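You operate a simulated robot arm through the tools that you are given. There is no shell and no other tool. Be economical: measure what you need, move in short steps, check, and stop when the job is done.

Carry out the task below with a simulated robot arm. There is one attempt and no reset: what you move stays moved.

## Task
Seat the green mould on the card drain grate, add two pinches of petals, then pump the bellows three times.
Fine: slide the purple box over it, one press of its white key a pinch, park the box again; other moulds and controls stay. Where these are worked on the way, their far stop is far enough and under half their travel is too little: purple box.

Only the result counts: the job must be done as asked and must still hold three seconds after the hand-in. Knocking over, shifting, dropping, spilling or breaking anything else fails it.

## Robot
A 6-joint arm with a two-finger parallel gripper, fixed in place. Base frame: the origin is at the foot of the arm, x ahead of it, y to its left, z up; the work surface is at about z = 0.806. Lengths are in m, angles in degrees, forces in N, time in s.
With the tool pointing down near the work surface it reaches from about 0.26 to 0.68 m from the base axis. Its first joint turns from -66.0 to 66.0 degrees. Payload 2.9 kg.
Tool frame: the origin (TCP) lies between the finger pads and is the grasp point; the fingertips stand 0.03 m ahead of it; z points along the fingers, y is the line along which they close. Largest opening 0.11 m; finger width 0.02, thickness 0.01; the body of the gripper, 0.048 by 0.112 m, starts 0.055 m behind the TCP.
Orientation is that of the tool frame in the base frame, as a unit quaternion [w, x, y, z]. With the fingers straight down and closing along the base's y, the tool's x points along the base's -x, its y along +y and its z along -z.

## Interface
- The arm moves only by the tool step_arm. Its argument "moves" is a list of rows, each an object of numbers (a shift or turn left out is 0, a gripper value left out holds the last): "jaw": the closure, from 0 (fully open) to 1 (shut); "x", "y", "z": the shift along the tool's x, y, z in m; "rx", "ry", "rz": the turn, a rotation vector about the tool's x, y, z in degrees. In form: [{"jaw": .., "x": .., "y": .., "z": .., "rx": .., "ry": .., "rz": ..}, ...]. A call has 1 to 20 rows; each row is the pose to reach, as a shift and turn from the pose commanded when the call began, along the tool's axes at that moment. Each row takes 0.2 s and may step no farther than 0.05 m and 8.6 degrees from the row before; otherwise, or with a gripper value out of range, the whole call is refused. Where a pose cannot be reached the arm comes as near as it can. A force on the tool above 40 N (or 10 N above the force at the start of the call, whichever is more), or a blocked arm, ends the call early, and 0.2 s more pass. The fingers move at their own pace (about 0.108 m/s each) and stop on an object; they squeeze with about 29 N. The grip force told is the motor's: it shows also when the fingers shut on nothing. Time passes only in rows, and 0.2 s behind the last, so rows that repeat a pose let the fingers close. The reply holds the time, the measured pose of the TCP, the force on the tool along the base axes, the opening and the grip force, in the units named above and with some noise, with the torque about the TCP (base axes, N m) and any sound that the robot's microphone picked up.
- Cameras (640 x 400 px; columns grow to the right, rows downward): "scene" is fixed at [0.0599, 0.4092, 1.3979]; the picture's right is [-0.89, -0.46, 0.00], its down [-0.20, 0.39, -0.90] and it looks along [0.41, -0.80, -0.43] (base axes); focal length 350 px, centre (320, 200). "wrist" rides on the gripper at [0.072, 0.017, -0.103] in the tool frame; the picture's right is [-0.23, 0.97, 0.00], its down [-0.76, -0.18, -0.62] and it looks along [-0.61, -0.14, 0.78] (tool axes); focal length 222 px, centre (320, 200). There is no depth. A picture from a camera that has moved, and an enlarged one, comes with that camera's place and axes in the base frame and with its lens. The place of the scene camera against the robot may be out by one fixed shift of up to 0.012 m in any direction.
- get_image(camera): a new picture of that camera. No time passes.
- enlarge(camera, box): a new picture of the part [left, top, right, bottom] of that camera's present view, enlarged. No time passes.
- job_done(): hands the job in; it is judged then, once.

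Work in short steps. Places have to be worked out from the pictures, the camera data and where the tool is seen: move nearer, look again, correct. Check each grasp and each placing, and mend what went wrong. You have 120 turns and 64 pictures in all, those below and enlarged ones among them. Open the gripper and draw the arm clear of the work before you hand the job in, unless the task says otherwise; then end with one line.

The tools are called as a command line: name --argument value ..., lists and objects as JSON in quotes. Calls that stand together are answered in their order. step_arm: Moves the arm, as the interface text tells. Its arguments: {"type":"object","properties":{"moves":{"type":"array"}},"required":["moves"]} The other tools are called the same way: get_image (camera) takes a picture; enlarge (camera, box) takes an enlarged picture of a part of a camera's view; job_done () hands the job in.

At the start:

```text
time_s: 0.0
tool_pos: [0.3834, -0.06, 1.2584]
orientation: [0.0, 0.0, 1.0, 0.0]
wrist_force: [0.7, 0.3, 0.3]
wrist_torque: [0.02, -0.01, 0.0]
width: 0.1101
grip_force: 0.2
```

scene: 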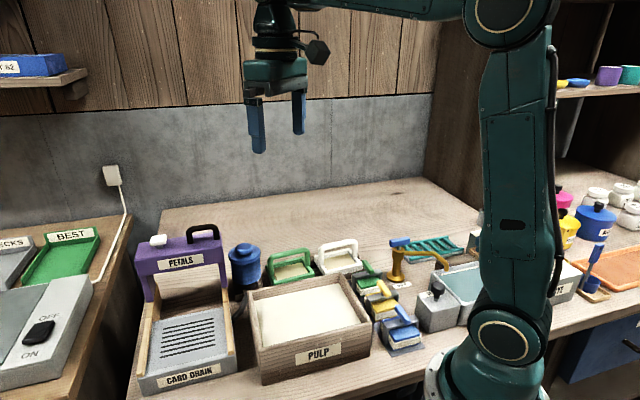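
wrist: 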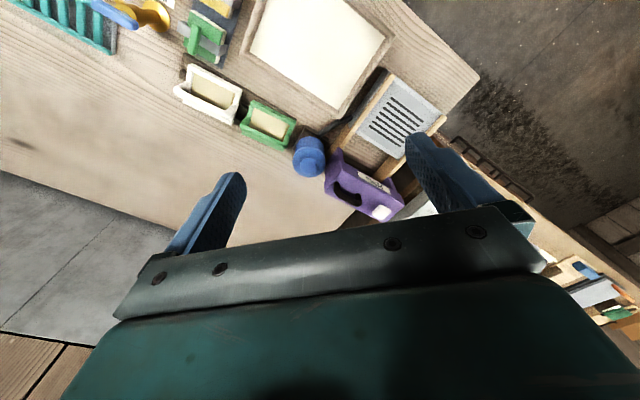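

I'll start by enlarging the scene around the work area to identify things.

enlarge --camera "scene" --box '[120, 210, 320, 400]'

enlarge --camera "scene" --box '[300, 210, 500, 360]'

enlarge --camera "wrist" --box '[160, 0, 480, 230]'

```text
2.11 times, centred on (220, 305) of scene
camera zoom: at [0.0599, 0.4092, 1.3979], right [-0.89, -0.46, 0.0], down [-0.2, 0.39, -0.9], along [0.41, -0.8, -0.43], focal length 736 px, centre (530, -21)
```

zoom: 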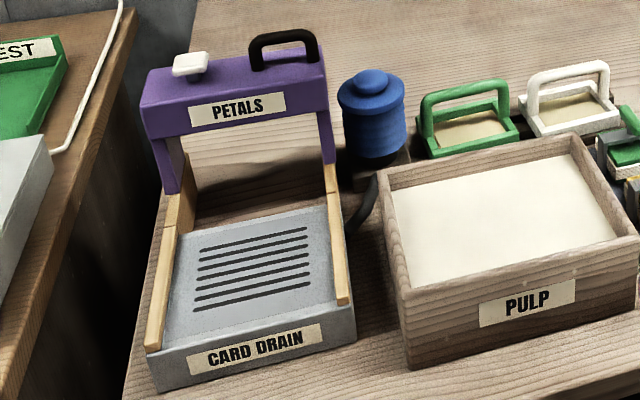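

```text
2.67 times, centred on (400, 285) of scene
camera zoom: at [0.0599, 0.4092, 1.3979], right [-0.89, -0.46, 0.0], down [-0.2, 0.39, -0.9], along [0.41, -0.8, -0.43], focal length 932 px, centre (107, -27)
```

zoom: 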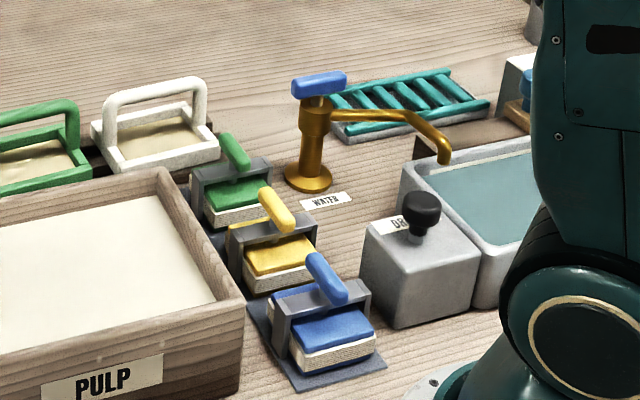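

```text
1.74 times, centred on (320, 115) of wrist
camera zoom: at [0.3105, -0.0436, 1.3608], right [0.23, 0.97, 0.0], down [0.76, -0.18, 0.62], along [0.61, -0.14, -0.78], focal length 386 px, centre (320, 348)
```

zoom: 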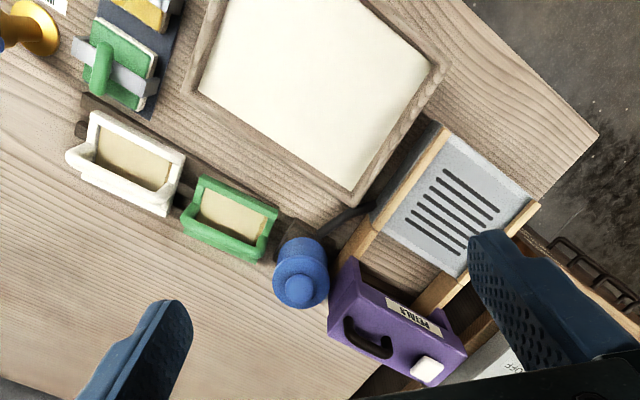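

The blue bellows with its hose sits beside the purple box, and the green mould is at about (0.47, -0.21). I'll move above the mould for a closer look.

step_arm --moves '[{"x": 0, "y": -0.03, "z": 0.036}, {"x": 0, "y": -0.06, "z": 0.072}, {"x": 0, "y": -0.09, "z": 0.11}, {"x": 0, "y": -0.12, "z": 0.14}, {"x": 0, "y": -0.13, "z": 0.16}]'

get_image --camera "wrist"

```text
time_s: 1.2
tool_pos: [0.3825, -0.1897, 1.099]
orientation: [0.0, 0.001, 1.0, 0.0]
wrist_force: [0.0, -0.8, 0.2]
wrist_torque: [0.03, 0.02, 0.03]
width: 0.1101
grip_force: 0.1
```

```text
58 pictures are left
camera wrist: at [0.3105, -0.1741, 1.2016], right [0.23, 0.97, 0.0], down [0.76, -0.18, 0.62], along [0.61, -0.14, -0.78], focal length 222 px, centre (320, 200)
```

wrist: 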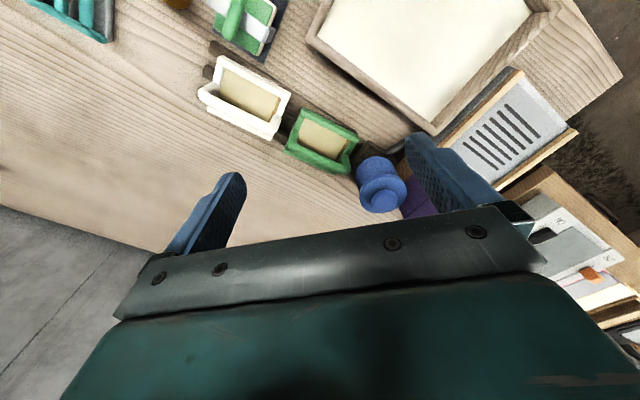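

enlarge --camera "wrist" --box '[190, 40, 420, 220]'

enlarge --camera "scene" --box '[220, 220, 370, 320]'

```text
2.22 times, centred on (305, 130) of wrist
camera zoom: at [0.3105, -0.1741, 1.2016], right [0.23, 0.97, 0.0], down [0.76, -0.18, 0.62], along [0.61, -0.14, -0.78], focal length 494 px, centre (353, 356)
```

zoom: 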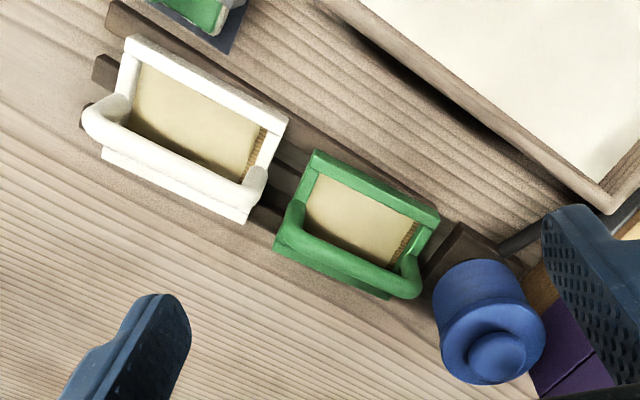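

```text
4.00 times, centred on (295, 270) of scene
camera zoom: at [0.0599, 0.4092, 1.3979], right [-0.89, -0.46, 0.0], down [-0.2, 0.39, -0.9], along [0.41, -0.8, -0.43], focal length 1398 px, centre (420, -80)
```

zoom: 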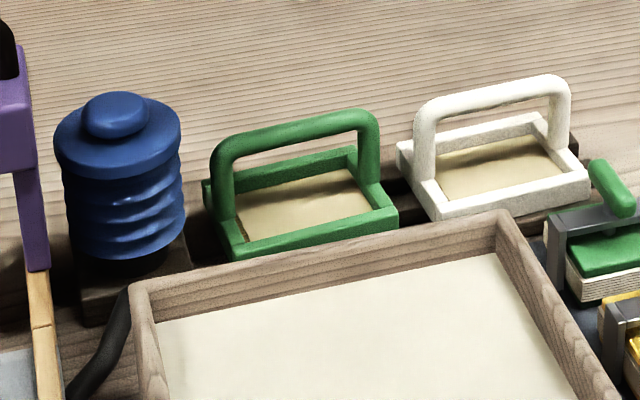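

The handle bar runs along about 41° in the base frame, with its middle near (0.462, -0.205, 0.89). I'll move above it, turn the tool to that yaw and look again.

step_arm --moves '[{"x": -0.016, "y": -0.003, "z": 0.012, "rz": -8.2}, {"x": -0.032, "y": -0.006, "z": 0.024, "rz": -16.4}, {"x": -0.048, "y": -0.009, "z": 0.036, "rz": -24.6}, {"x": -0.064, "y": -0.012, "z": 0.048, "rz": -32.8}, {"x": -0.08, "y": -0.015, "z": 0.06, "rz": -41}]'

get_image --camera "wrist"

get_image --camera "scene"

```text
time_s: 2.4
tool_pos: [0.4631, -0.2058, 1.035]
orientation: [0.001, -0.352, 0.936, 0.0]
wrist_force: [-0.4, -0.4, 0.1]
wrist_torque: [0.01, 0.01, -0.02]
width: 0.1098
grip_force: 0.0
```

```text
55 pictures are left
camera wrist: at [0.3977, -0.2412, 1.1381], right [-0.47, 0.88, 0.0], down [0.69, 0.37, 0.62], along [0.55, 0.29, -0.78], focal length 222 px, centre (320, 200)
```

wrist: 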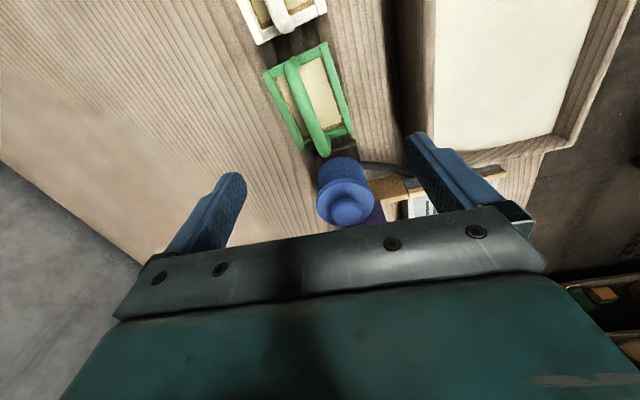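

```text
54 pictures are left
```

scene: 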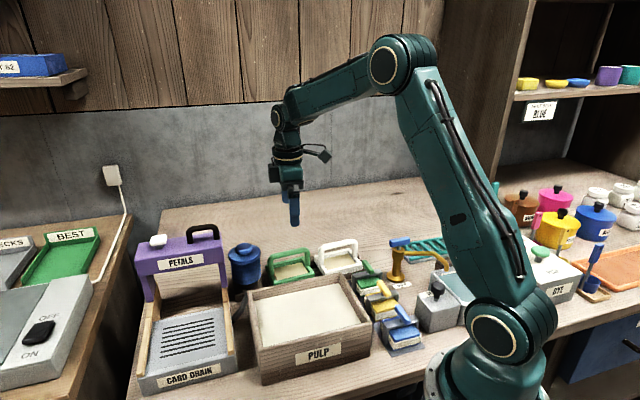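

enlarge --camera "wrist" --box '[220, 30, 420, 240]'

```text
1.90 times, centred on (320, 135) of wrist
camera zoom: at [0.3977, -0.2412, 1.1381], right [-0.47, 0.88, 0.0], down [0.69, 0.37, 0.62], along [0.55, 0.29, -0.78], focal length 423 px, centre (320, 324)
```

zoom: 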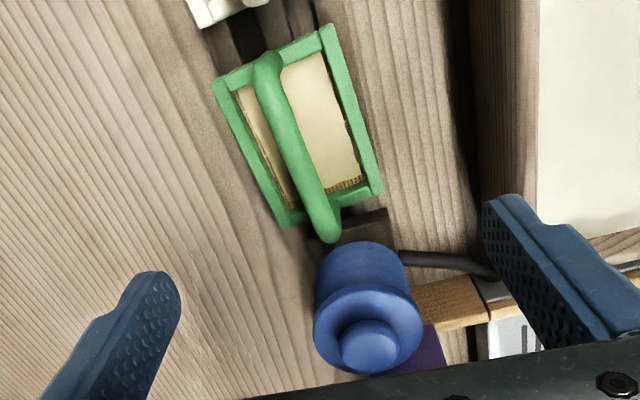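

The frame edges put the mould's yaw at about 50° and its centre near (0.471, -0.214). I'll correct the tool's yaw and position, partly close the jaws and descend.

step_arm --moves '[{"jaw": 0.45, "y": -0.0113, "z": 0.02, "rz": -8.6}, {"y": -0.0113, "z": 0.055, "rz": -8.6}, {"y": -0.0113, "z": 0.08, "rz": -8.6}, {"y": -0.0113, "z": 0.08, "rz": -8.6}]'

get_image --camera "wrist"

enlarge --camera "scene" --box '[220, 180, 370, 320]'

```text
time_s: 3.4
tool_pos: [0.4711, -0.2152, 0.9567]
orientation: [0.001, -0.419, 0.908, 0.0]
wrist_force: [0.3, 0.3, -0.2]
wrist_torque: [0.0, 0.03, 0.0]
width: 0.0604
grip_force: 0.0
```

```text
52 pictures are left
camera wrist: at [0.4099, -0.2598, 1.0596], right [-0.59, 0.8, 0.0], down [0.63, 0.47, 0.62], along [0.5, 0.37, -0.78], focal length 222 px, centre (320, 200)
```

wrist: 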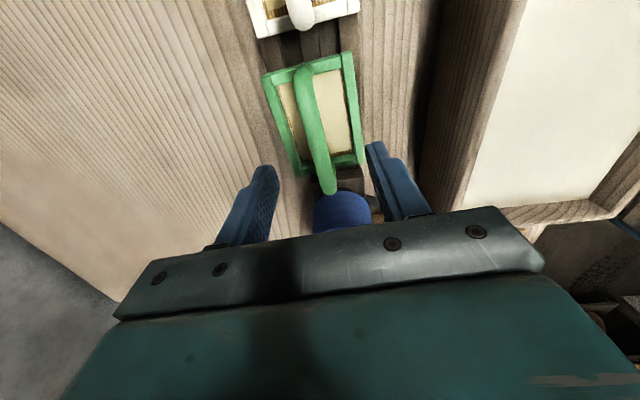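

```text
2.86 times, centred on (295, 250) of scene
camera zoom: at [0.0599, 0.4092, 1.3979], right [-0.89, -0.46, 0.0], down [-0.2, 0.39, -0.9], along [0.41, -0.8, -0.43], focal length 998 px, centre (391, 57)
```

zoom: 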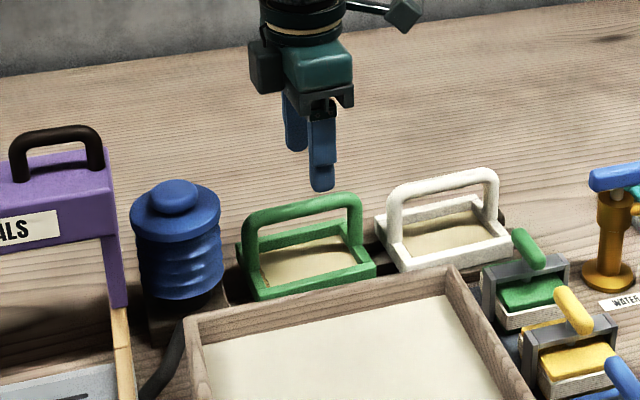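

The bar is centred between the fingers, needing only a shift of about 5 mm along the bar. I'll descend to z≈0.888 and close.

step_arm --moves '[{"x": 0.004, "z": 0.03}, {"x": 0.004, "z": 0.055}, {"x": 0.004, "z": 0.068}, {"x": 0.004, "z": 0.068, "jaw": 1}, {"x": 0.004, "z": 0.068, "jaw": 1}, {"x": 0.004, "z": 0.068, "jaw": 1}]'

enlarge --camera "scene" --box '[220, 180, 370, 320]'

```text
time_s: 4.8
tool_pos: [0.4694, -0.2163, 0.8891]
orientation: [0.0, -0.42, 0.908, 0.0]
wrist_force: [0.4, 0.0, -0.1]
wrist_torque: [-0.02, 0.03, 0.01]
width: 0.014
grip_force: 28.8
```

```text
2.86 times, centred on (295, 250) of scene
camera zoom: at [0.0599, 0.4092, 1.3979], right [-0.89, -0.46, 0.0], down [-0.2, 0.39, -0.9], along [0.41, -0.8, -0.43], focal length 998 px, centre (391, 57)
```

zoom: 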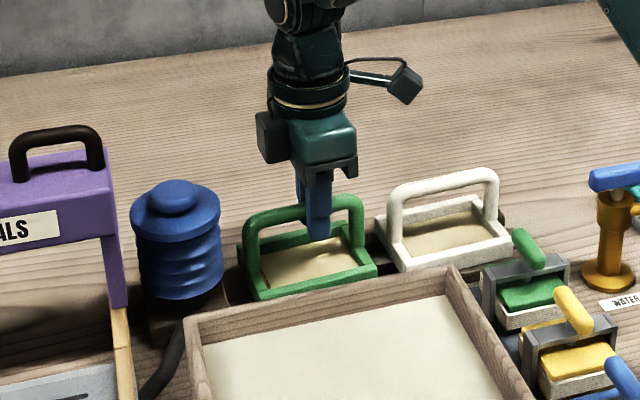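

The grasp holds (width 14 mm, 29 N). I'll lift straight up, then carry the mould over the pulp vat for a look at the drain.

step_arm --moves '[{"z": -0.02}, {"z": -0.06}, {"z": -0.1}, {"z": -0.15}, {"z": -0.18}, {"z": -0.2, "x": -0.02, "y": 0.032}, {"z": -0.2, "x": -0.04, "y": 0.064}, {"z": -0.2, "x": -0.06, "y": 0.096}, {"z": -0.2, "x": -0.08, "y": 0.128}, {"z": -0.2, "x": -0.1, "y": 0.16}, {"z": -0.2, "x": -0.12, "y": 0.193}, {"z": -0.2, "x": -0.12, "y": 0.193}]'

get_image --camera "wrist"

get_image --camera "scene"

```text
time_s: 7.4
tool_pos: [0.395, 0.0037, 1.0923]
orientation: [0.0, -0.42, 0.908, 0.0]
wrist_force: [0.0, -1.1, 0.0]
wrist_torque: [-0.01, -0.02, -0.02]
width: 0.0139
grip_force: 29.4
```

```text
49 pictures are left
camera wrist: at [0.3348, -0.0409, 1.1945], right [-0.59, 0.8, 0.0], down [0.63, 0.47, 0.62], along [0.5, 0.37, -0.78], focal length 222 px, centre (320, 200)
```

wrist: 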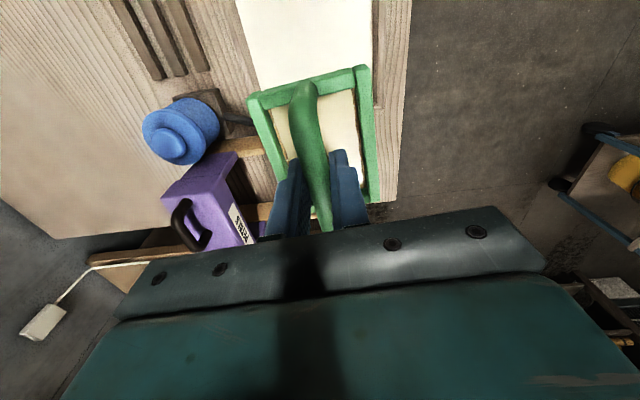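

```text
48 pictures are left
```

scene: 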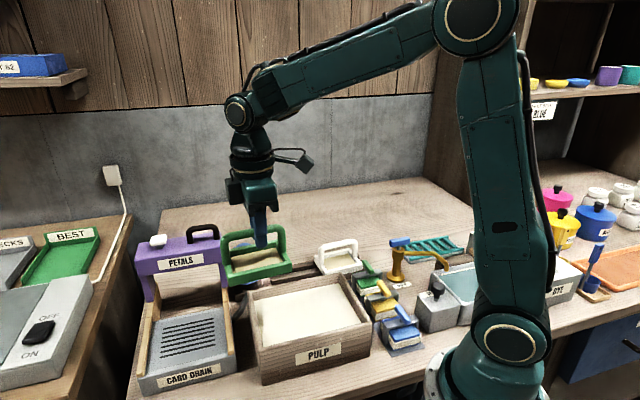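

I'll zoom in to check where the mould sits relative to the fingers, and to get the drain geometry.

enlarge --camera "wrist" --box '[130, 50, 400, 260]'

enlarge --camera "scene" --box '[130, 190, 310, 300]'

enlarge --camera "scene" --box '[130, 290, 250, 400]'

```text
1.90 times, centred on (265, 155) of wrist
camera zoom: at [0.3348, -0.0409, 1.1945], right [-0.59, 0.8, 0.0], down [0.63, 0.47, 0.62], along [0.5, 0.37, -0.78], focal length 423 px, centre (425, 286)
```

zoom: 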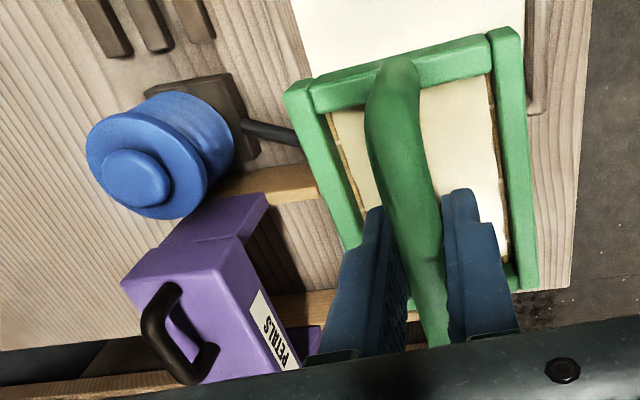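

```text
3.56 times, centred on (220, 245) of scene
camera zoom: at [0.0599, 0.4093, 1.3979], right [-0.89, -0.46, 0.0], down [-0.2, 0.39, -0.9], along [0.41, -0.8, -0.43], focal length 1243 px, centre (676, 40)
```

zoom: 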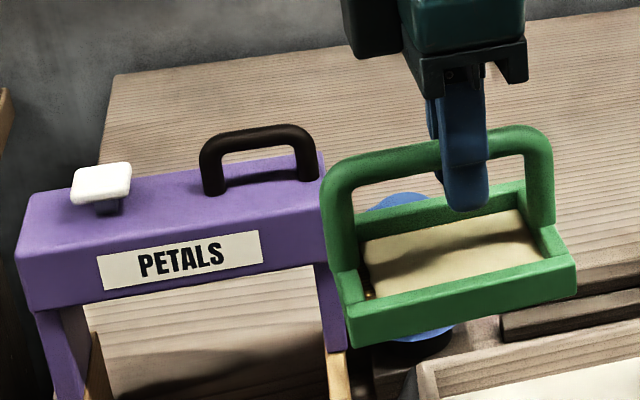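

```text
3.64 times, centred on (190, 345) of scene
camera zoom: at [0.0599, 0.4093, 1.3979], right [-0.89, -0.46, 0.0], down [-0.2, 0.39, -0.9], along [0.41, -0.8, -0.43], focal length 1271 px, centre (793, -327)
```

zoom: 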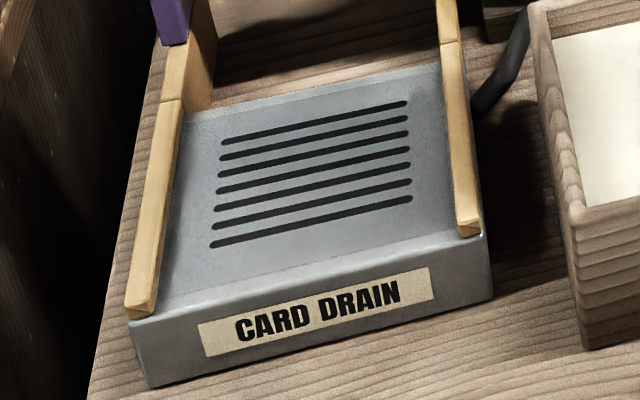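

The mould hides the drain from here. I'll slide 0.12 m along tool +y, so the drain appears to the left of the mould in the wrist view.

step_arm --moves '[{"y": 0.03}, {"y": 0.06}, {"y": 0.09}, {"y": 0.12}, {"y": 0.12}]'

get_image --camera "wrist"

enlarge --camera "wrist" --box '[90, 60, 330, 270]'

```text
time_s: 8.6
tool_pos: [0.3074, 0.0796, 1.0904]
orientation: [0.0, -0.42, 0.908, 0.0]
wrist_force: [0.9, 0.0, -0.9]
wrist_torque: [-0.02, -0.04, -0.04]
width: 0.0141
grip_force: 28.4
```

```text
44 pictures are left
camera wrist: at [0.2472, 0.0345, 1.1941], right [-0.59, 0.8, 0.0], down [0.63, 0.47, 0.62], along [0.5, 0.37, -0.78], focal length 222 px, centre (320, 200)
```

wrist: 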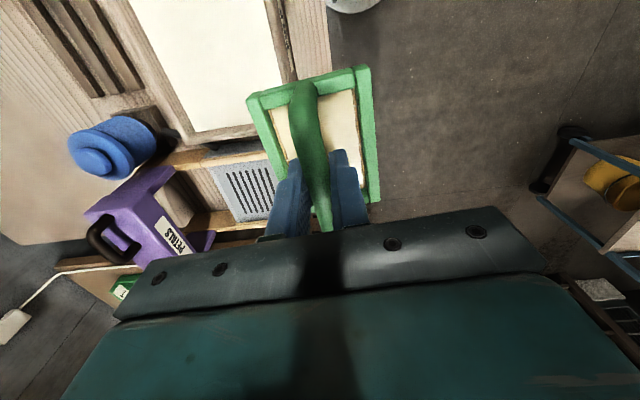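

```text
1.90 times, centred on (210, 165) of wrist
camera zoom: at [0.2472, 0.0345, 1.1941], right [-0.59, 0.8, 0.0], down [0.63, 0.47, 0.62], along [0.5, 0.37, -0.78], focal length 423 px, centre (530, 267)
```

zoom: 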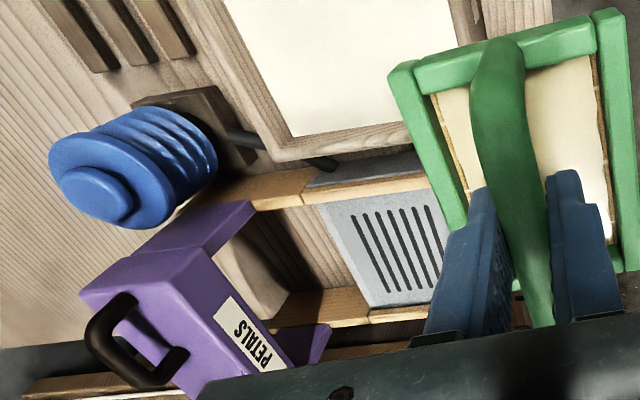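

The drain's slats run at about 46° and are centred near (0.529, 0.091), with the plate at z≈0.84. I'll carry the mould above it with about 6 cm of clearance and turn 3° to match.

step_arm --moves '[{"x": -0.029, "y": -0.032, "z": 0.0}, {"x": -0.058, "y": -0.064, "rz": 1}, {"x": -0.087, "y": -0.096, "rz": 2}, {"x": -0.115, "y": -0.128, "z": 0.02, "rz": 3}, {"x": -0.144, "y": -0.16, "z": 0.05, "rz": 3}, {"x": -0.144, "y": -0.16, "z": 0.09, "rz": 3}, {"x": -0.144, "y": -0.16, "z": 0.09, "rz": 3}]'

get_image --camera "wrist"

enlarge --camera "scene" --box '[120, 210, 320, 400]'

```text
refused: row 5 steps farther than a row can; nothing moved
```

```text
42 pictures are left
camera wrist: at [0.2472, 0.0345, 1.1941], right [-0.59, 0.8, 0.0], down [0.63, 0.47, 0.62], along [0.5, 0.37, -0.78], focal length 222 px, centre (320, 200)
```

wrist: 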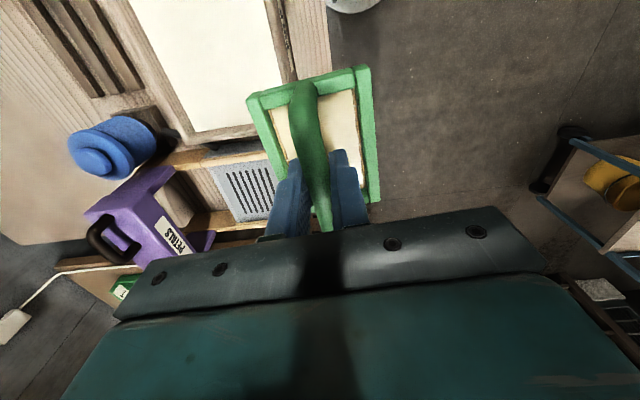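

```text
2.11 times, centred on (220, 305) of scene
camera zoom: at [0.0599, 0.4092, 1.3979], right [-0.89, -0.46, 0.0], down [-0.2, 0.39, -0.9], along [0.41, -0.8, -0.43], focal length 736 px, centre (530, -21)
```

zoom: 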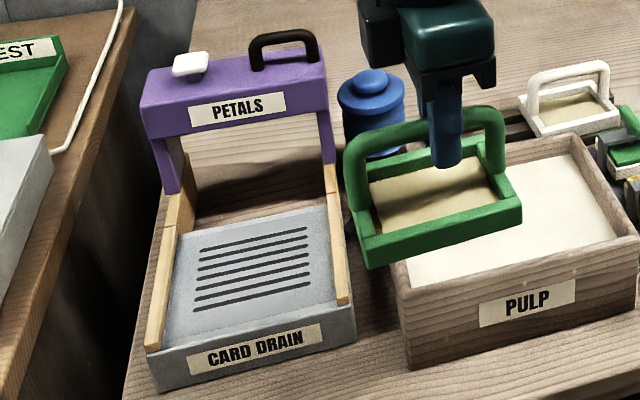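

One row was too long, so nothing moved. I'll resend with smaller steps.

step_arm --moves '[{"x": -0.029, "y": -0.032, "z": 0.0}, {"x": -0.058, "y": -0.064, "rz": 1}, {"x": -0.087, "y": -0.096, "rz": 2}, {"x": -0.115, "y": -0.128, "z": 0.01, "rz": 3}, {"x": -0.144, "y": -0.16, "z": 0.03, "rz": 3}, {"x": -0.144, "y": -0.16, "z": 0.06, "rz": 3}, {"x": -0.144, "y": -0.16, "z": 0.09, "rz": 3}, {"x": -0.144, "y": -0.16, "z": 0.09, "rz": 3}]'

```text
time_s: 10.4
tool_pos: [0.5242, 0.086, 1.0016]
orientation: [0.0, -0.396, 0.918, 0.0]
wrist_force: [0.4, -0.6, -1.2]
wrist_torque: [-0.04, -0.05, -0.05]
width: 0.0141
grip_force: 29.4
```

get_image --camera "wrist"

enlarge --camera "scene" --box '[120, 210, 320, 400]'

```text
40 pictures are left
camera wrist: at [0.461, 0.045, 1.1037], right [-0.55, 0.83, 0.0], down [0.65, 0.43, 0.62], along [0.52, 0.34, -0.78], focal length 222 px, centre (320, 200)
```

wrist: 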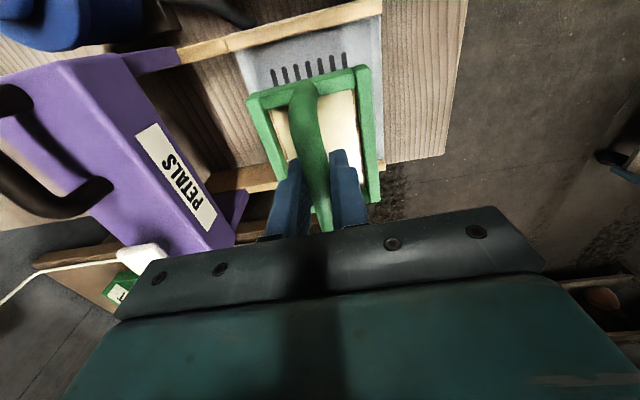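

```text
2.11 times, centred on (220, 305) of scene
camera zoom: at [0.0599, 0.4092, 1.3979], right [-0.89, -0.46, 0.0], down [-0.2, 0.39, -0.9], along [0.41, -0.8, -0.43], focal length 736 px, centre (530, -21)
```

zoom: 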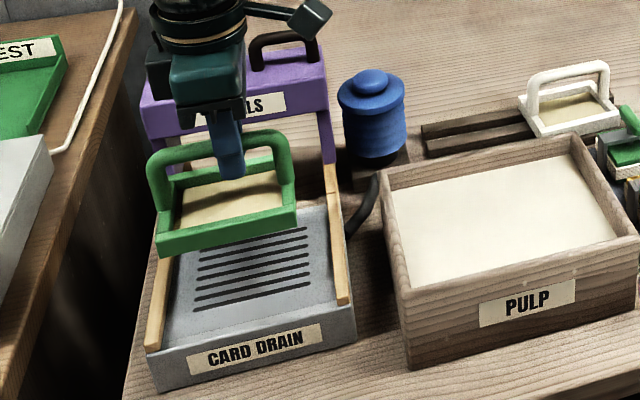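

Slat ends and mould edge are parallel, and the mould centre works out at (0.530, 0.092), on the grate centre. I'll lower it to just above the plate and check.

step_arm --moves '[{"z": 0.03}, {"z": 0.06}, {"z": 0.072}, {"z": 0.072}]'

enlarge --camera "scene" --box '[120, 240, 270, 400]'

get_image --camera "wrist"

```text
time_s: 11.4
tool_pos: [0.5228, 0.0859, 0.9287]
orientation: [-0.001, -0.395, 0.919, 0.0]
wrist_force: [0.3, 0.8, -0.6]
wrist_torque: [0.02, -0.01, -0.05]
width: 0.014
grip_force: 29.0
```

```text
2.50 times, centred on (195, 320) of scene
camera zoom: at [0.0599, 0.4092, 1.3979], right [-0.89, -0.46, 0.0], down [-0.2, 0.39, -0.9], along [0.41, -0.8, -0.43], focal length 874 px, centre (632, -100)
```

zoom: 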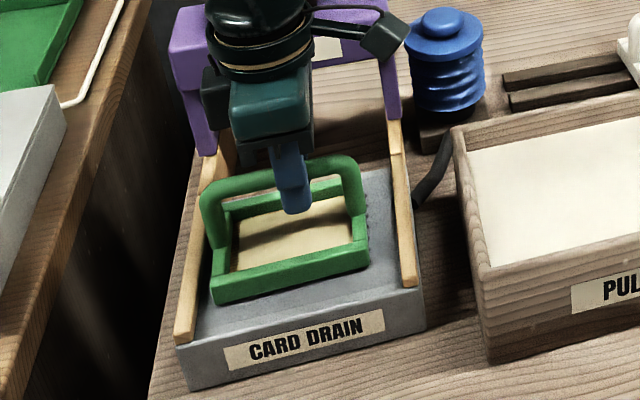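

```text
37 pictures are left
camera wrist: at [0.4605, 0.0444, 1.0312], right [-0.55, 0.83, 0.0], down [0.65, 0.43, 0.62], along [0.52, 0.34, -0.78], focal length 222 px, centre (320, 200)
```

wrist: 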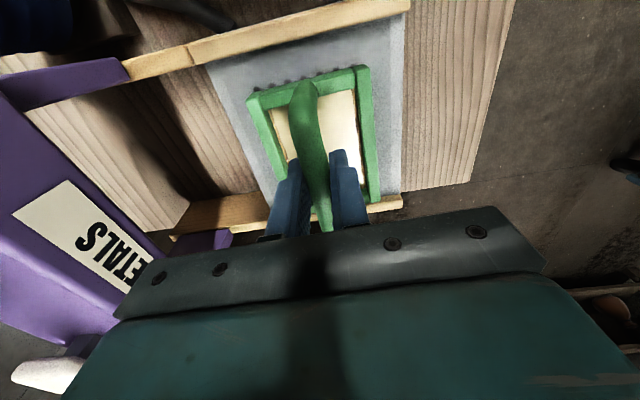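

The mould sits a little toward the left rail, so I'll shift 6 mm toward the right rail and lower gently until it touches.

step_arm --moves '[{"x": 0.006}, {"x": 0.006, "z": 0.006}, {"x": 0.006, "z": 0.012}, {"x": 0.006, "z": 0.016}, {"x": 0.006, "z": 0.016}]'

enlarge --camera "scene" --box '[120, 240, 270, 400]'

```text
time_s: 12.6
tool_pos: [0.5204, 0.0805, 0.9145]
orientation: [0.004, -0.396, 0.918, -0.002]
wrist_force: [5.9, 2.9, 24.0]
wrist_torque: [0.03, -0.06, 0.02]
width: 0.0137
grip_force: 29.2
```

```text
2.50 times, centred on (195, 320) of scene
camera zoom: at [0.0596, 0.4093, 1.3979], right [-0.89, -0.46, 0.0], down [-0.2, 0.39, -0.9], along [0.41, -0.8, -0.43], focal length 874 px, centre (632, -100)
```

zoom: 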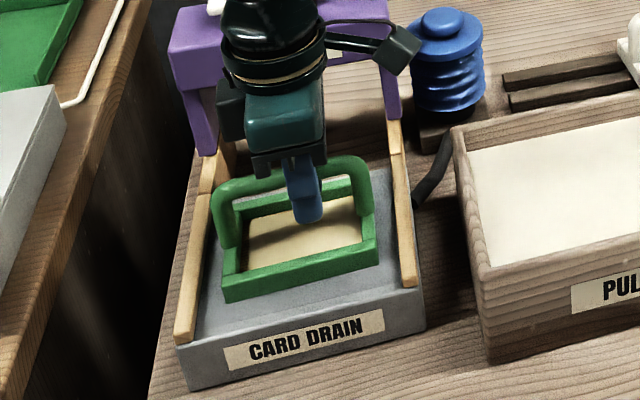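

It has made contact (24 N) and is centred between the rails. I'll release and back off upward.

step_arm --moves '[{"z": -0.002}, {"z": -0.002, "jaw": 0.6}, {"z": -0.002, "jaw": 0.6}, {"z": -0.03, "jaw": 0.6}, {"z": -0.07, "jaw": 0.6}, {"z": -0.11, "jaw": 0.6}, {"z": -0.14, "jaw": 0.6}, {"z": -0.16, "x": 0.04}, {"z": -0.16, "x": 0.08}, {"z": -0.16, "x": 0.08}]'

get_image --camera "wrist"

enlarge --camera "scene" --box '[120, 210, 300, 400]'

```text
time_s: 14.8
tool_pos: [0.4626, 0.019, 1.0726]
orientation: [0.0, -0.396, 0.918, 0.0]
wrist_force: [-0.1, 0.0, -1.0]
wrist_torque: [0.02, -0.02, -0.03]
width: 0.044
grip_force: 0.1
```

```text
35 pictures are left
camera wrist: at [0.4002, -0.0229, 1.176], right [-0.55, 0.83, 0.0], down [0.65, 0.43, 0.62], along [0.52, 0.34, -0.78], focal length 222 px, centre (320, 200)
```

wrist: 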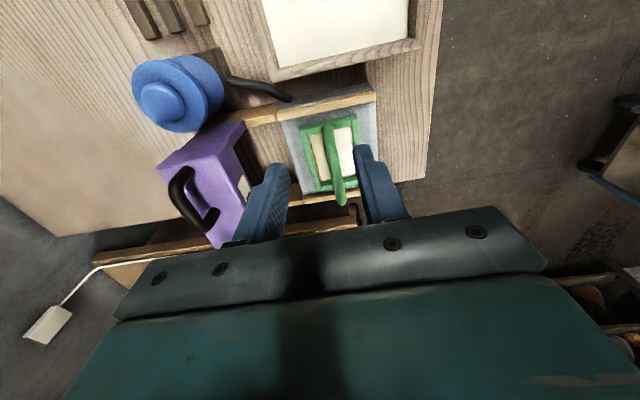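

```text
2.11 times, centred on (210, 305) of scene
camera zoom: at [0.0599, 0.4092, 1.3979], right [-0.89, -0.46, 0.0], down [-0.2, 0.39, -0.9], along [0.41, -0.8, -0.43], focal length 736 px, centre (552, -21)
```

zoom: 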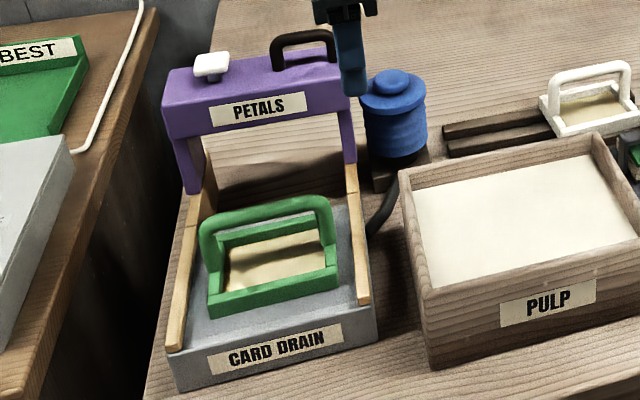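

The mould is seated. Next is the purple box, so I'll zoom in on its handle and key.

enlarge --camera "wrist" --box '[110, 40, 390, 260]'

enlarge --camera "scene" --box '[120, 200, 280, 320]'

```text
1.82 times, centred on (250, 150) of wrist
camera zoom: at [0.4002, -0.0229, 1.176], right [-0.55, 0.83, 0.0], down [0.65, 0.43, 0.62], along [0.52, 0.34, -0.78], focal length 404 px, centre (447, 291)
```

zoom: 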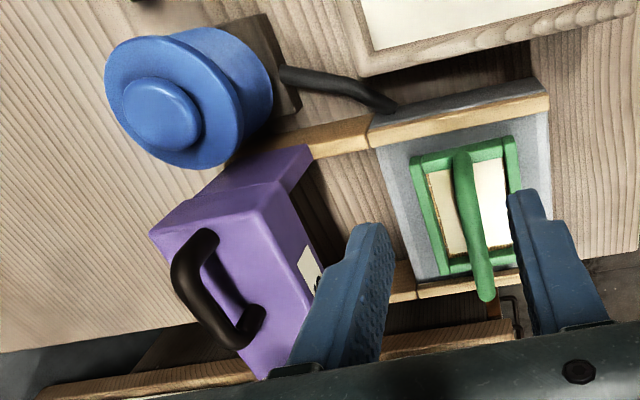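

```text
3.33 times, centred on (200, 260) of scene
camera zoom: at [0.0599, 0.4092, 1.3979], right [-0.89, -0.46, 0.0], down [-0.2, 0.39, -0.9], along [0.41, -0.8, -0.43], focal length 1165 px, centre (720, 0)
```

zoom: 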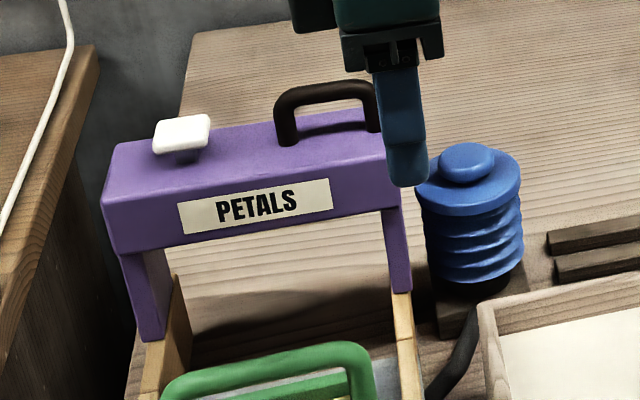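

By triangulation the handle bar is at about (0.592, -0.055, 1.006). I'll move just above it and check.

step_arm --moves '[{"x": -0.007, "y": -0.029}, {"x": -0.014, "y": -0.058}, {"x": -0.021, "y": -0.087}, {"x": -0.028, "y": -0.116}, {"x": -0.0354, "y": -0.1445}, {"x": -0.0354, "y": -0.1445, "z": 0.01}, {"x": -0.0354, "y": -0.1445, "z": 0.01}]'

get_image --camera "wrist"

enlarge --camera "scene" --box '[120, 180, 280, 320]'

```text
time_s: 16.4
tool_pos: [0.5924, -0.0516, 1.0622]
orientation: [0.0, -0.396, 0.918, 0.0]
wrist_force: [-0.1, -0.3, 0.2]
wrist_torque: [0.0, 0.0, 0.02]
width: 0.0441
grip_force: 0.0
```

```text
31 pictures are left
camera wrist: at [0.5307, -0.0934, 1.1647], right [-0.55, 0.83, 0.0], down [0.65, 0.43, 0.62], along [0.52, 0.34, -0.78], focal length 222 px, centre (320, 200)
```

wrist: 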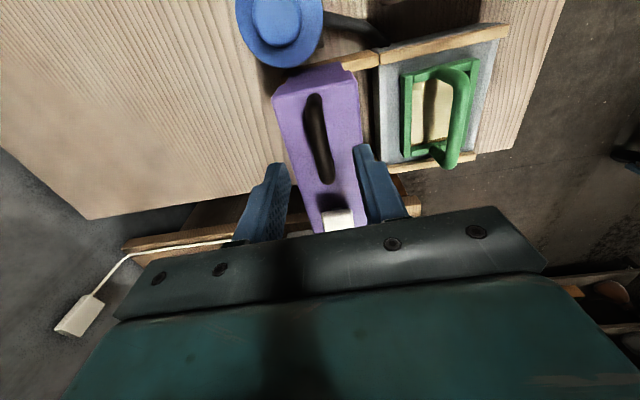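

```text
2.86 times, centred on (200, 250) of scene
camera zoom: at [0.0599, 0.4092, 1.3979], right [-0.89, -0.46, 0.0], down [-0.2, 0.39, -0.9], along [0.41, -0.8, -0.43], focal length 998 px, centre (663, 57)
```

zoom: 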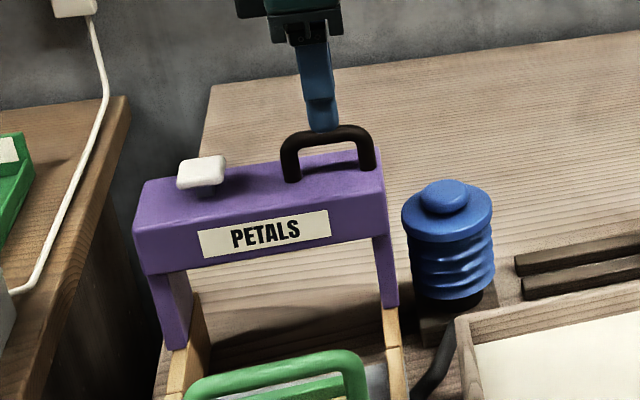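

The handle is laterally centred and 6 mm off along its length. I'll descend and grip it.

step_arm --moves '[{"x": 0.006, "z": 0.02}, {"x": 0.006, "z": 0.04}, {"x": 0.006, "z": 0.052}, {"x": 0.006, "z": 0.052, "jaw": 1}, {"x": 0.006, "z": 0.052, "jaw": 1}, {"x": 0.006, "z": 0.052, "jaw": 1}]'

```text
time_s: 17.8
tool_pos: [0.588, -0.0559, 1.0101]
orientation: [0.001, -0.395, 0.919, 0.0]
wrist_force: [0.9, 0.8, -2.7]
wrist_torque: [0.29, -0.44, -1.08]
width: 0.0132
grip_force: 45.0
```

The handle is gripped. I'll slide the box 0.1 m along the rails and watch the forces.

step_arm --moves '[{"y": 0.015}, {"y": 0.03}, {"y": 0.045}, {"y": 0.06}, {"y": 0.075}, {"y": 0.09}, {"y": 0.1}, {"y": 0.1}]'

enlarge --camera "scene" --box '[110, 190, 310, 390]'

```text
time_s: 19.6
tool_pos: [0.5175, 0.0149, 1.0113]
orientation: [0.003, -0.398, 0.917, -0.001]
wrist_force: [25.6, 29.7, -9.1]
wrist_torque: [-0.15, 0.19, -0.94]
width: 0.0134
grip_force: 44.3
```

```text
2.00 times, centred on (210, 290) of scene
camera zoom: at [0.0607, 0.4101, 1.3976], right [-0.89, -0.46, 0.0], down [-0.2, 0.39, -0.9], along [0.41, -0.8, -0.43], focal length 699 px, centre (540, 20)
```

zoom: 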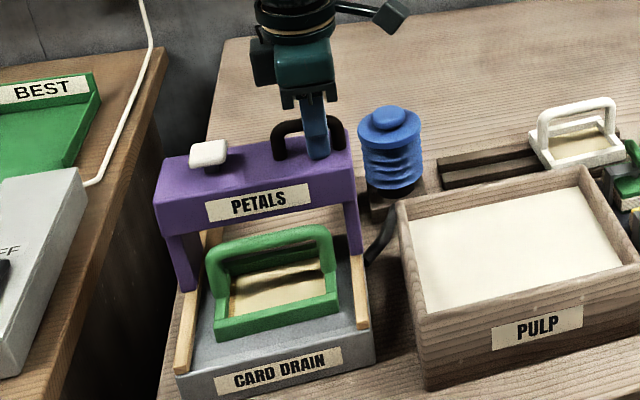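

The box runs at exactly 135°, so my path built up side force. I'll relieve that offset and the 1.7° of yaw, then continue to the far stop.

step_arm --moves '[{"x": -0.003, "rz": 1}, {"x": -0.0035, "y": 0.01, "rz": 1.7}, {"x": -0.0035, "y": 0.02, "rz": 1.7}, {"x": -0.004, "y": 0.03, "rz": 1.7}, {"x": -0.004, "y": 0.036, "rz": 1.7}, {"x": -0.004, "y": 0.036, "rz": 1.7}]'

enlarge --camera "scene" --box '[110, 190, 310, 390]'

```text
time_s: 21.0
tool_pos: [0.493, 0.0402, 1.0108]
orientation: [-0.002, -0.381, 0.925, 0.001]
wrist_force: [3.2, -1.7, -2.1]
wrist_torque: [0.35, -0.33, 0.24]
width: 0.0129
grip_force: 45.0
```

```text
2.00 times, centred on (210, 290) of scene
camera zoom: at [0.06, 0.4092, 1.3979], right [-0.89, -0.46, 0.0], down [-0.2, 0.39, -0.9], along [0.41, -0.8, -0.43], focal length 699 px, centre (540, 20)
```

zoom: 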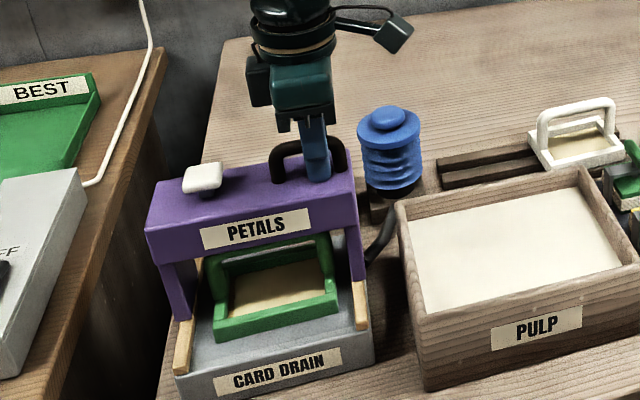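

Low forces and no stop reached yet. I'll continue in small steps.

step_arm --moves '[{"y": 0.004}, {"y": 0.008}, {"y": 0.012}, {"y": 0.016}, {"y": 0.02}, {"y": 0.024}]'

enlarge --camera "scene" --box '[110, 190, 310, 390]'

```text
time_s: 22.1
tool_pos: [0.4851, 0.0475, 1.01]
orientation: [0.006, -0.377, 0.926, -0.005]
wrist_force: [7.2, -6.8, -4.4]
wrist_torque: [-0.18, 0.18, 0.92]
width: 0.013
grip_force: 45.4
stopped in row 5: the force on the tool passed its limit at 45 N (the readings are from after the stop); the commanded pose is now the measured one
```

```text
2.00 times, centred on (210, 290) of scene
camera zoom: at [0.0602, 0.4091, 1.3979], right [-0.89, -0.46, 0.0], down [-0.2, 0.39, -0.9], along [0.41, -0.8, -0.43], focal length 699 px, centre (540, 20)
```

zoom: 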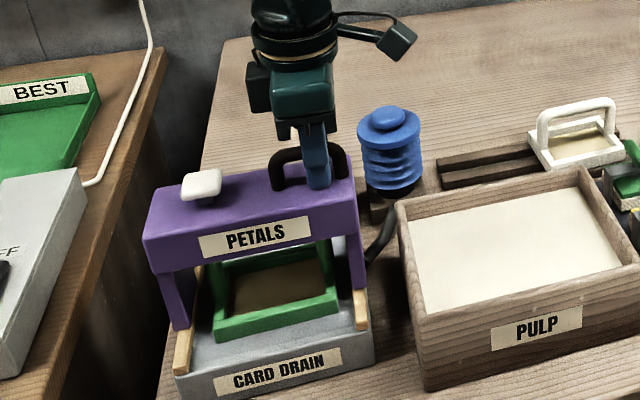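

A stop was reached at about 0.147 m of travel, with the box over the mould. I'll release the handle, lift and look at the key.

step_arm --moves '[{"jaw": 0.65}, {"jaw": 0.65}, {"z": -0.03}, {"z": -0.06}, {"z": -0.06, "x": -0.03}, {"z": -0.06, "x": -0.06, "jaw": 1}, {"z": -0.06, "x": -0.06}, {"z": -0.06, "x": -0.06}]'

get_image --camera "wrist"

enlarge --camera "scene" --box '[130, 190, 270, 310]'

```text
time_s: 23.9
tool_pos: [0.526, 0.0869, 1.073]
orientation: [0.005, -0.376, 0.926, -0.004]
wrist_force: [-0.4, -0.2, -0.5]
wrist_torque: [-0.02, 0.03, 0.0]
width: 0.0
grip_force: 28.8
```

```text
26 pictures are left
camera wrist: at [0.461, 0.0485, 1.1751], right [-0.52, 0.86, -0.01], down [0.66, 0.41, 0.63], along [0.54, 0.32, -0.78], focal length 222 px, centre (320, 200)
```

wrist: 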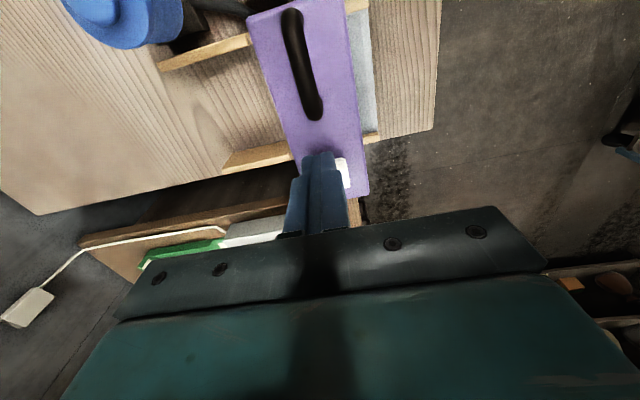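

```text
3.33 times, centred on (200, 250) of scene
camera zoom: at [0.0599, 0.4092, 1.3979], right [-0.89, -0.46, 0.0], down [-0.2, 0.39, -0.9], along [0.41, -0.8, -0.43], focal length 1165 px, centre (720, 33)
```

zoom: 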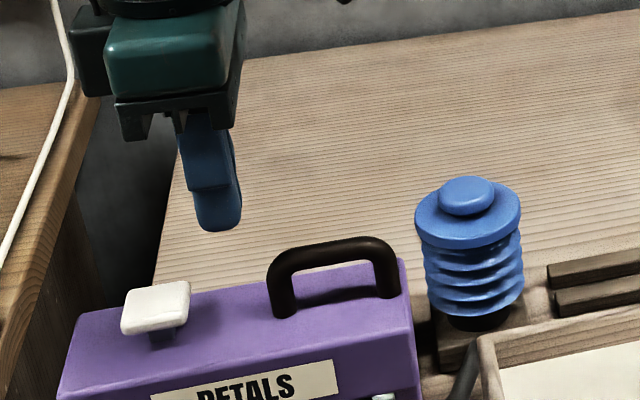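

The key should be at about (0.545, 0.111), top z≈1.01. I'll move the closed fingertips over it at a safe height and check.

step_arm --moves '[{"x": -0.015, "y": 0.002}, {"x": -0.0303, "y": 0.004}, {"x": -0.0303, "y": 0.004, "z": 0.018}, {"x": -0.0303, "y": 0.004, "z": 0.018}]'

enlarge --camera "scene" --box '[130, 220, 230, 310]'

enlarge --camera "wrist" --box '[230, 60, 410, 260]'

```text
time_s: 24.9
tool_pos: [0.5469, 0.1127, 1.0526]
orientation: [0.005, -0.376, 0.927, -0.005]
wrist_force: [0.1, 0.3, 0.3]
wrist_torque: [0.0, 0.01, -0.01]
width: 0.0001
grip_force: 28.7
```

```text
4.44 times, centred on (180, 265) of scene
camera zoom: at [0.0599, 0.4092, 1.3979], right [-0.89, -0.46, 0.0], down [-0.2, 0.39, -0.9], along [0.41, -0.8, -0.43], focal length 1553 px, centre (942, -89)
```

zoom: 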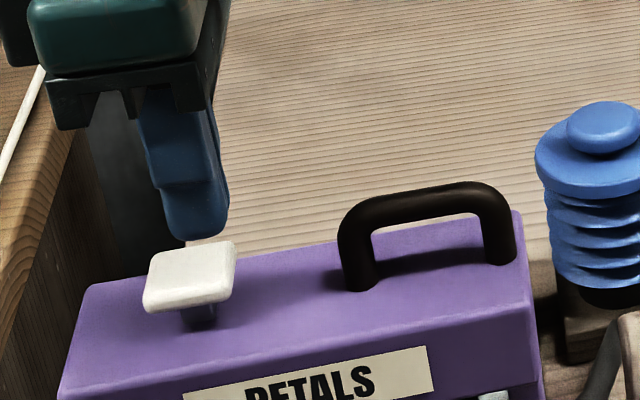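

```text
2.00 times, centred on (320, 160) of wrist
camera zoom: at [0.4803, 0.0733, 1.1542], right [-0.52, 0.86, -0.01], down [0.66, 0.41, 0.63], along [0.54, 0.32, -0.78], focal length 444 px, centre (320, 280)
```

zoom: 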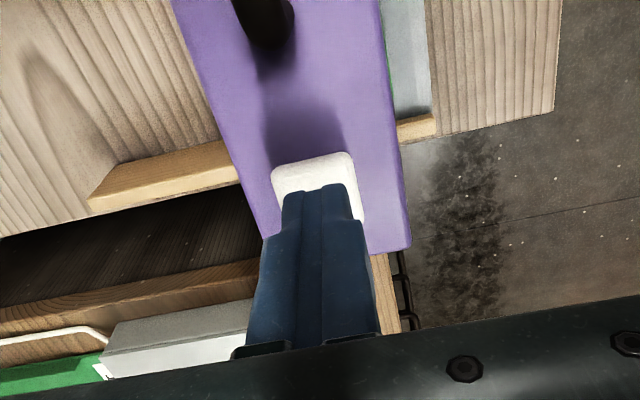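

The tip is centred over the key. I'll press down slowly in small steps and listen for a click.

step_arm --moves '[{"z": 0.004}, {"z": 0.008}, {"z": 0.011}, {"z": 0.014}, {"z": 0.016}, {"z": 0.018}, {"z": 0.018}]'

```text
time_s: 26.5
tool_pos: [0.5457, 0.1134, 1.0356]
orientation: [0.004, -0.376, 0.927, -0.004]
wrist_force: [-0.5, 0.1, 0.8]
wrist_torque: [0.03, 0.01, -0.04]
width: 0.0002
grip_force: 28.8
```

step_arm --moves '[{"z": 0.002}, {"z": 0.004}, {"z": 0.006}, {"z": 0.008}, {"z": 0.01}, {"z": 0.01}]'

enlarge --camera "scene" --box '[130, 220, 230, 310]'

```text
time_s: 27.9
tool_pos: [0.5462, 0.1137, 1.0261]
orientation: [0.005, -0.376, 0.926, -0.005]
wrist_force: [0.4, 2.5, 4.2]
wrist_torque: [0.02, 0.01, -0.01]
width: 0.0001
grip_force: 29.5
heard: click
```

```text
4.44 times, centred on (180, 265) of scene
camera zoom: at [0.0598, 0.4093, 1.3979], right [-0.89, -0.46, 0.0], down [-0.2, 0.39, -0.9], along [0.41, -0.8, -0.43], focal length 1553 px, centre (942, -89)
```

zoom: 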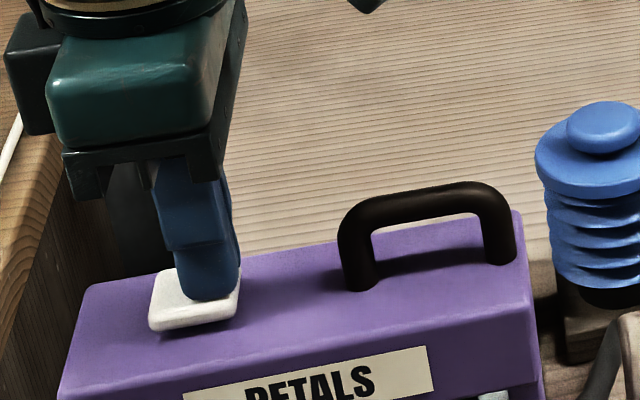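

One click was heard with the key nearly flush. I'll raise clear to release the key and check its state.

step_arm --moves '[{"z": -0.01}, {"z": -0.02}, {"z": -0.02}]'

enlarge --camera "scene" --box '[130, 220, 260, 370]'

```text
time_s: 28.7
tool_pos: [0.5465, 0.1142, 1.0445]
orientation: [0.004, -0.376, 0.926, -0.004]
wrist_force: [0.3, -0.1, -1.0]
wrist_torque: [-0.01, -0.03, 0.0]
width: 0.0
grip_force: 29.3
```

```text
2.67 times, centred on (195, 295) of scene
camera zoom: at [0.0599, 0.4092, 1.3979], right [-0.89, -0.46, 0.0], down [-0.2, 0.39, -0.9], along [0.41, -0.8, -0.43], focal length 932 px, centre (653, -53)
```

zoom: 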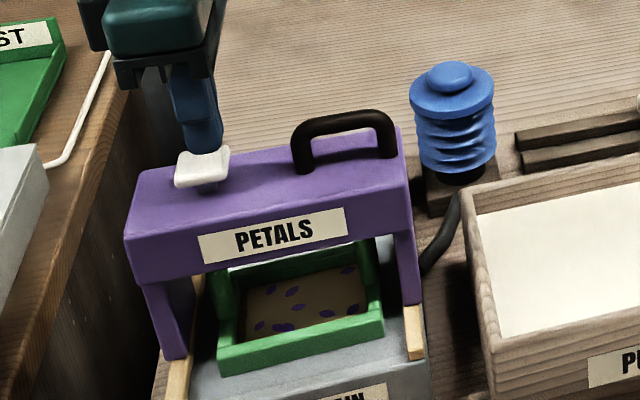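

Petals fell into the mould and the key sprang back. I'll press a second time the same way and come back up.

step_arm --moves '[{"z": 0.008}, {"z": 0.011}, {"z": 0.014}, {"z": 0.016}, {"z": 0.018}, {"z": 0.019}, {"z": 0.019}]'

step_arm --moves '[{"z": -0.02}, {"z": -0.045}, {"z": -0.045}]'

enlarge --camera "scene" --box '[130, 220, 260, 370]'

```text
time_s: 30.3
tool_pos: [0.547, 0.1138, 1.0271]
orientation: [0.005, -0.376, 0.927, -0.005]
wrist_force: [-1.0, 1.2, 2.3]
wrist_torque: [0.04, 0.0, -0.06]
width: 0.0
grip_force: 29.2
heard: click
```

```text
time_s: 31.1
tool_pos: [0.5465, 0.1141, 1.0711]
orientation: [0.005, -0.376, 0.926, -0.004]
wrist_force: [0.7, 0.1, 0.1]
wrist_torque: [0.02, -0.02, 0.02]
width: 0.0003
grip_force: 28.9
```

```text
2.67 times, centred on (195, 295) of scene
camera zoom: at [0.0599, 0.4092, 1.3979], right [-0.89, -0.46, 0.0], down [-0.2, 0.39, -0.9], along [0.41, -0.8, -0.43], focal length 932 px, centre (653, -53)
```

zoom: 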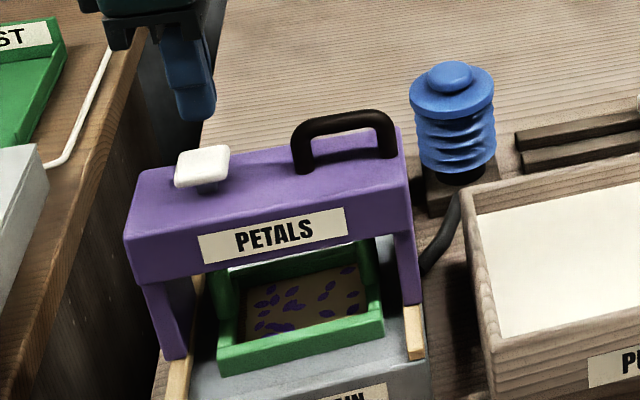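

Second pinch delivered. I'll return above the handle with the jaws part open, descend and grip.

step_arm --moves '[{"x": 0.03, "y": -0.002, "jaw": 0.6}, {"x": 0.06, "y": -0.004, "jaw": 0.6}, {"x": 0.0904, "y": -0.005, "rz": -0.8}, {"x": 0.0904, "y": -0.005, "rz": -0.8, "z": 0.02}, {"x": 0.0904, "y": -0.005, "rz": -0.8, "z": 0.045}, {"x": 0.0904, "y": -0.005, "rz": -0.8, "z": 0.061}, {"x": 0.0904, "y": -0.005, "rz": -0.8, "z": 0.061, "jaw": 1}, {"x": 0.0904, "y": -0.005, "rz": -0.8, "z": 0.061}, {"x": 0.0904, "y": -0.005, "rz": -0.8, "z": 0.061}]'

```text
time_s: 33.1
tool_pos: [0.4845, 0.0468, 1.0098]
orientation: [0.006, -0.383, 0.924, -0.003]
wrist_force: [4.9, -4.0, -2.2]
wrist_torque: [0.55, -0.57, 0.06]
width: 0.013
grip_force: 45.1
```

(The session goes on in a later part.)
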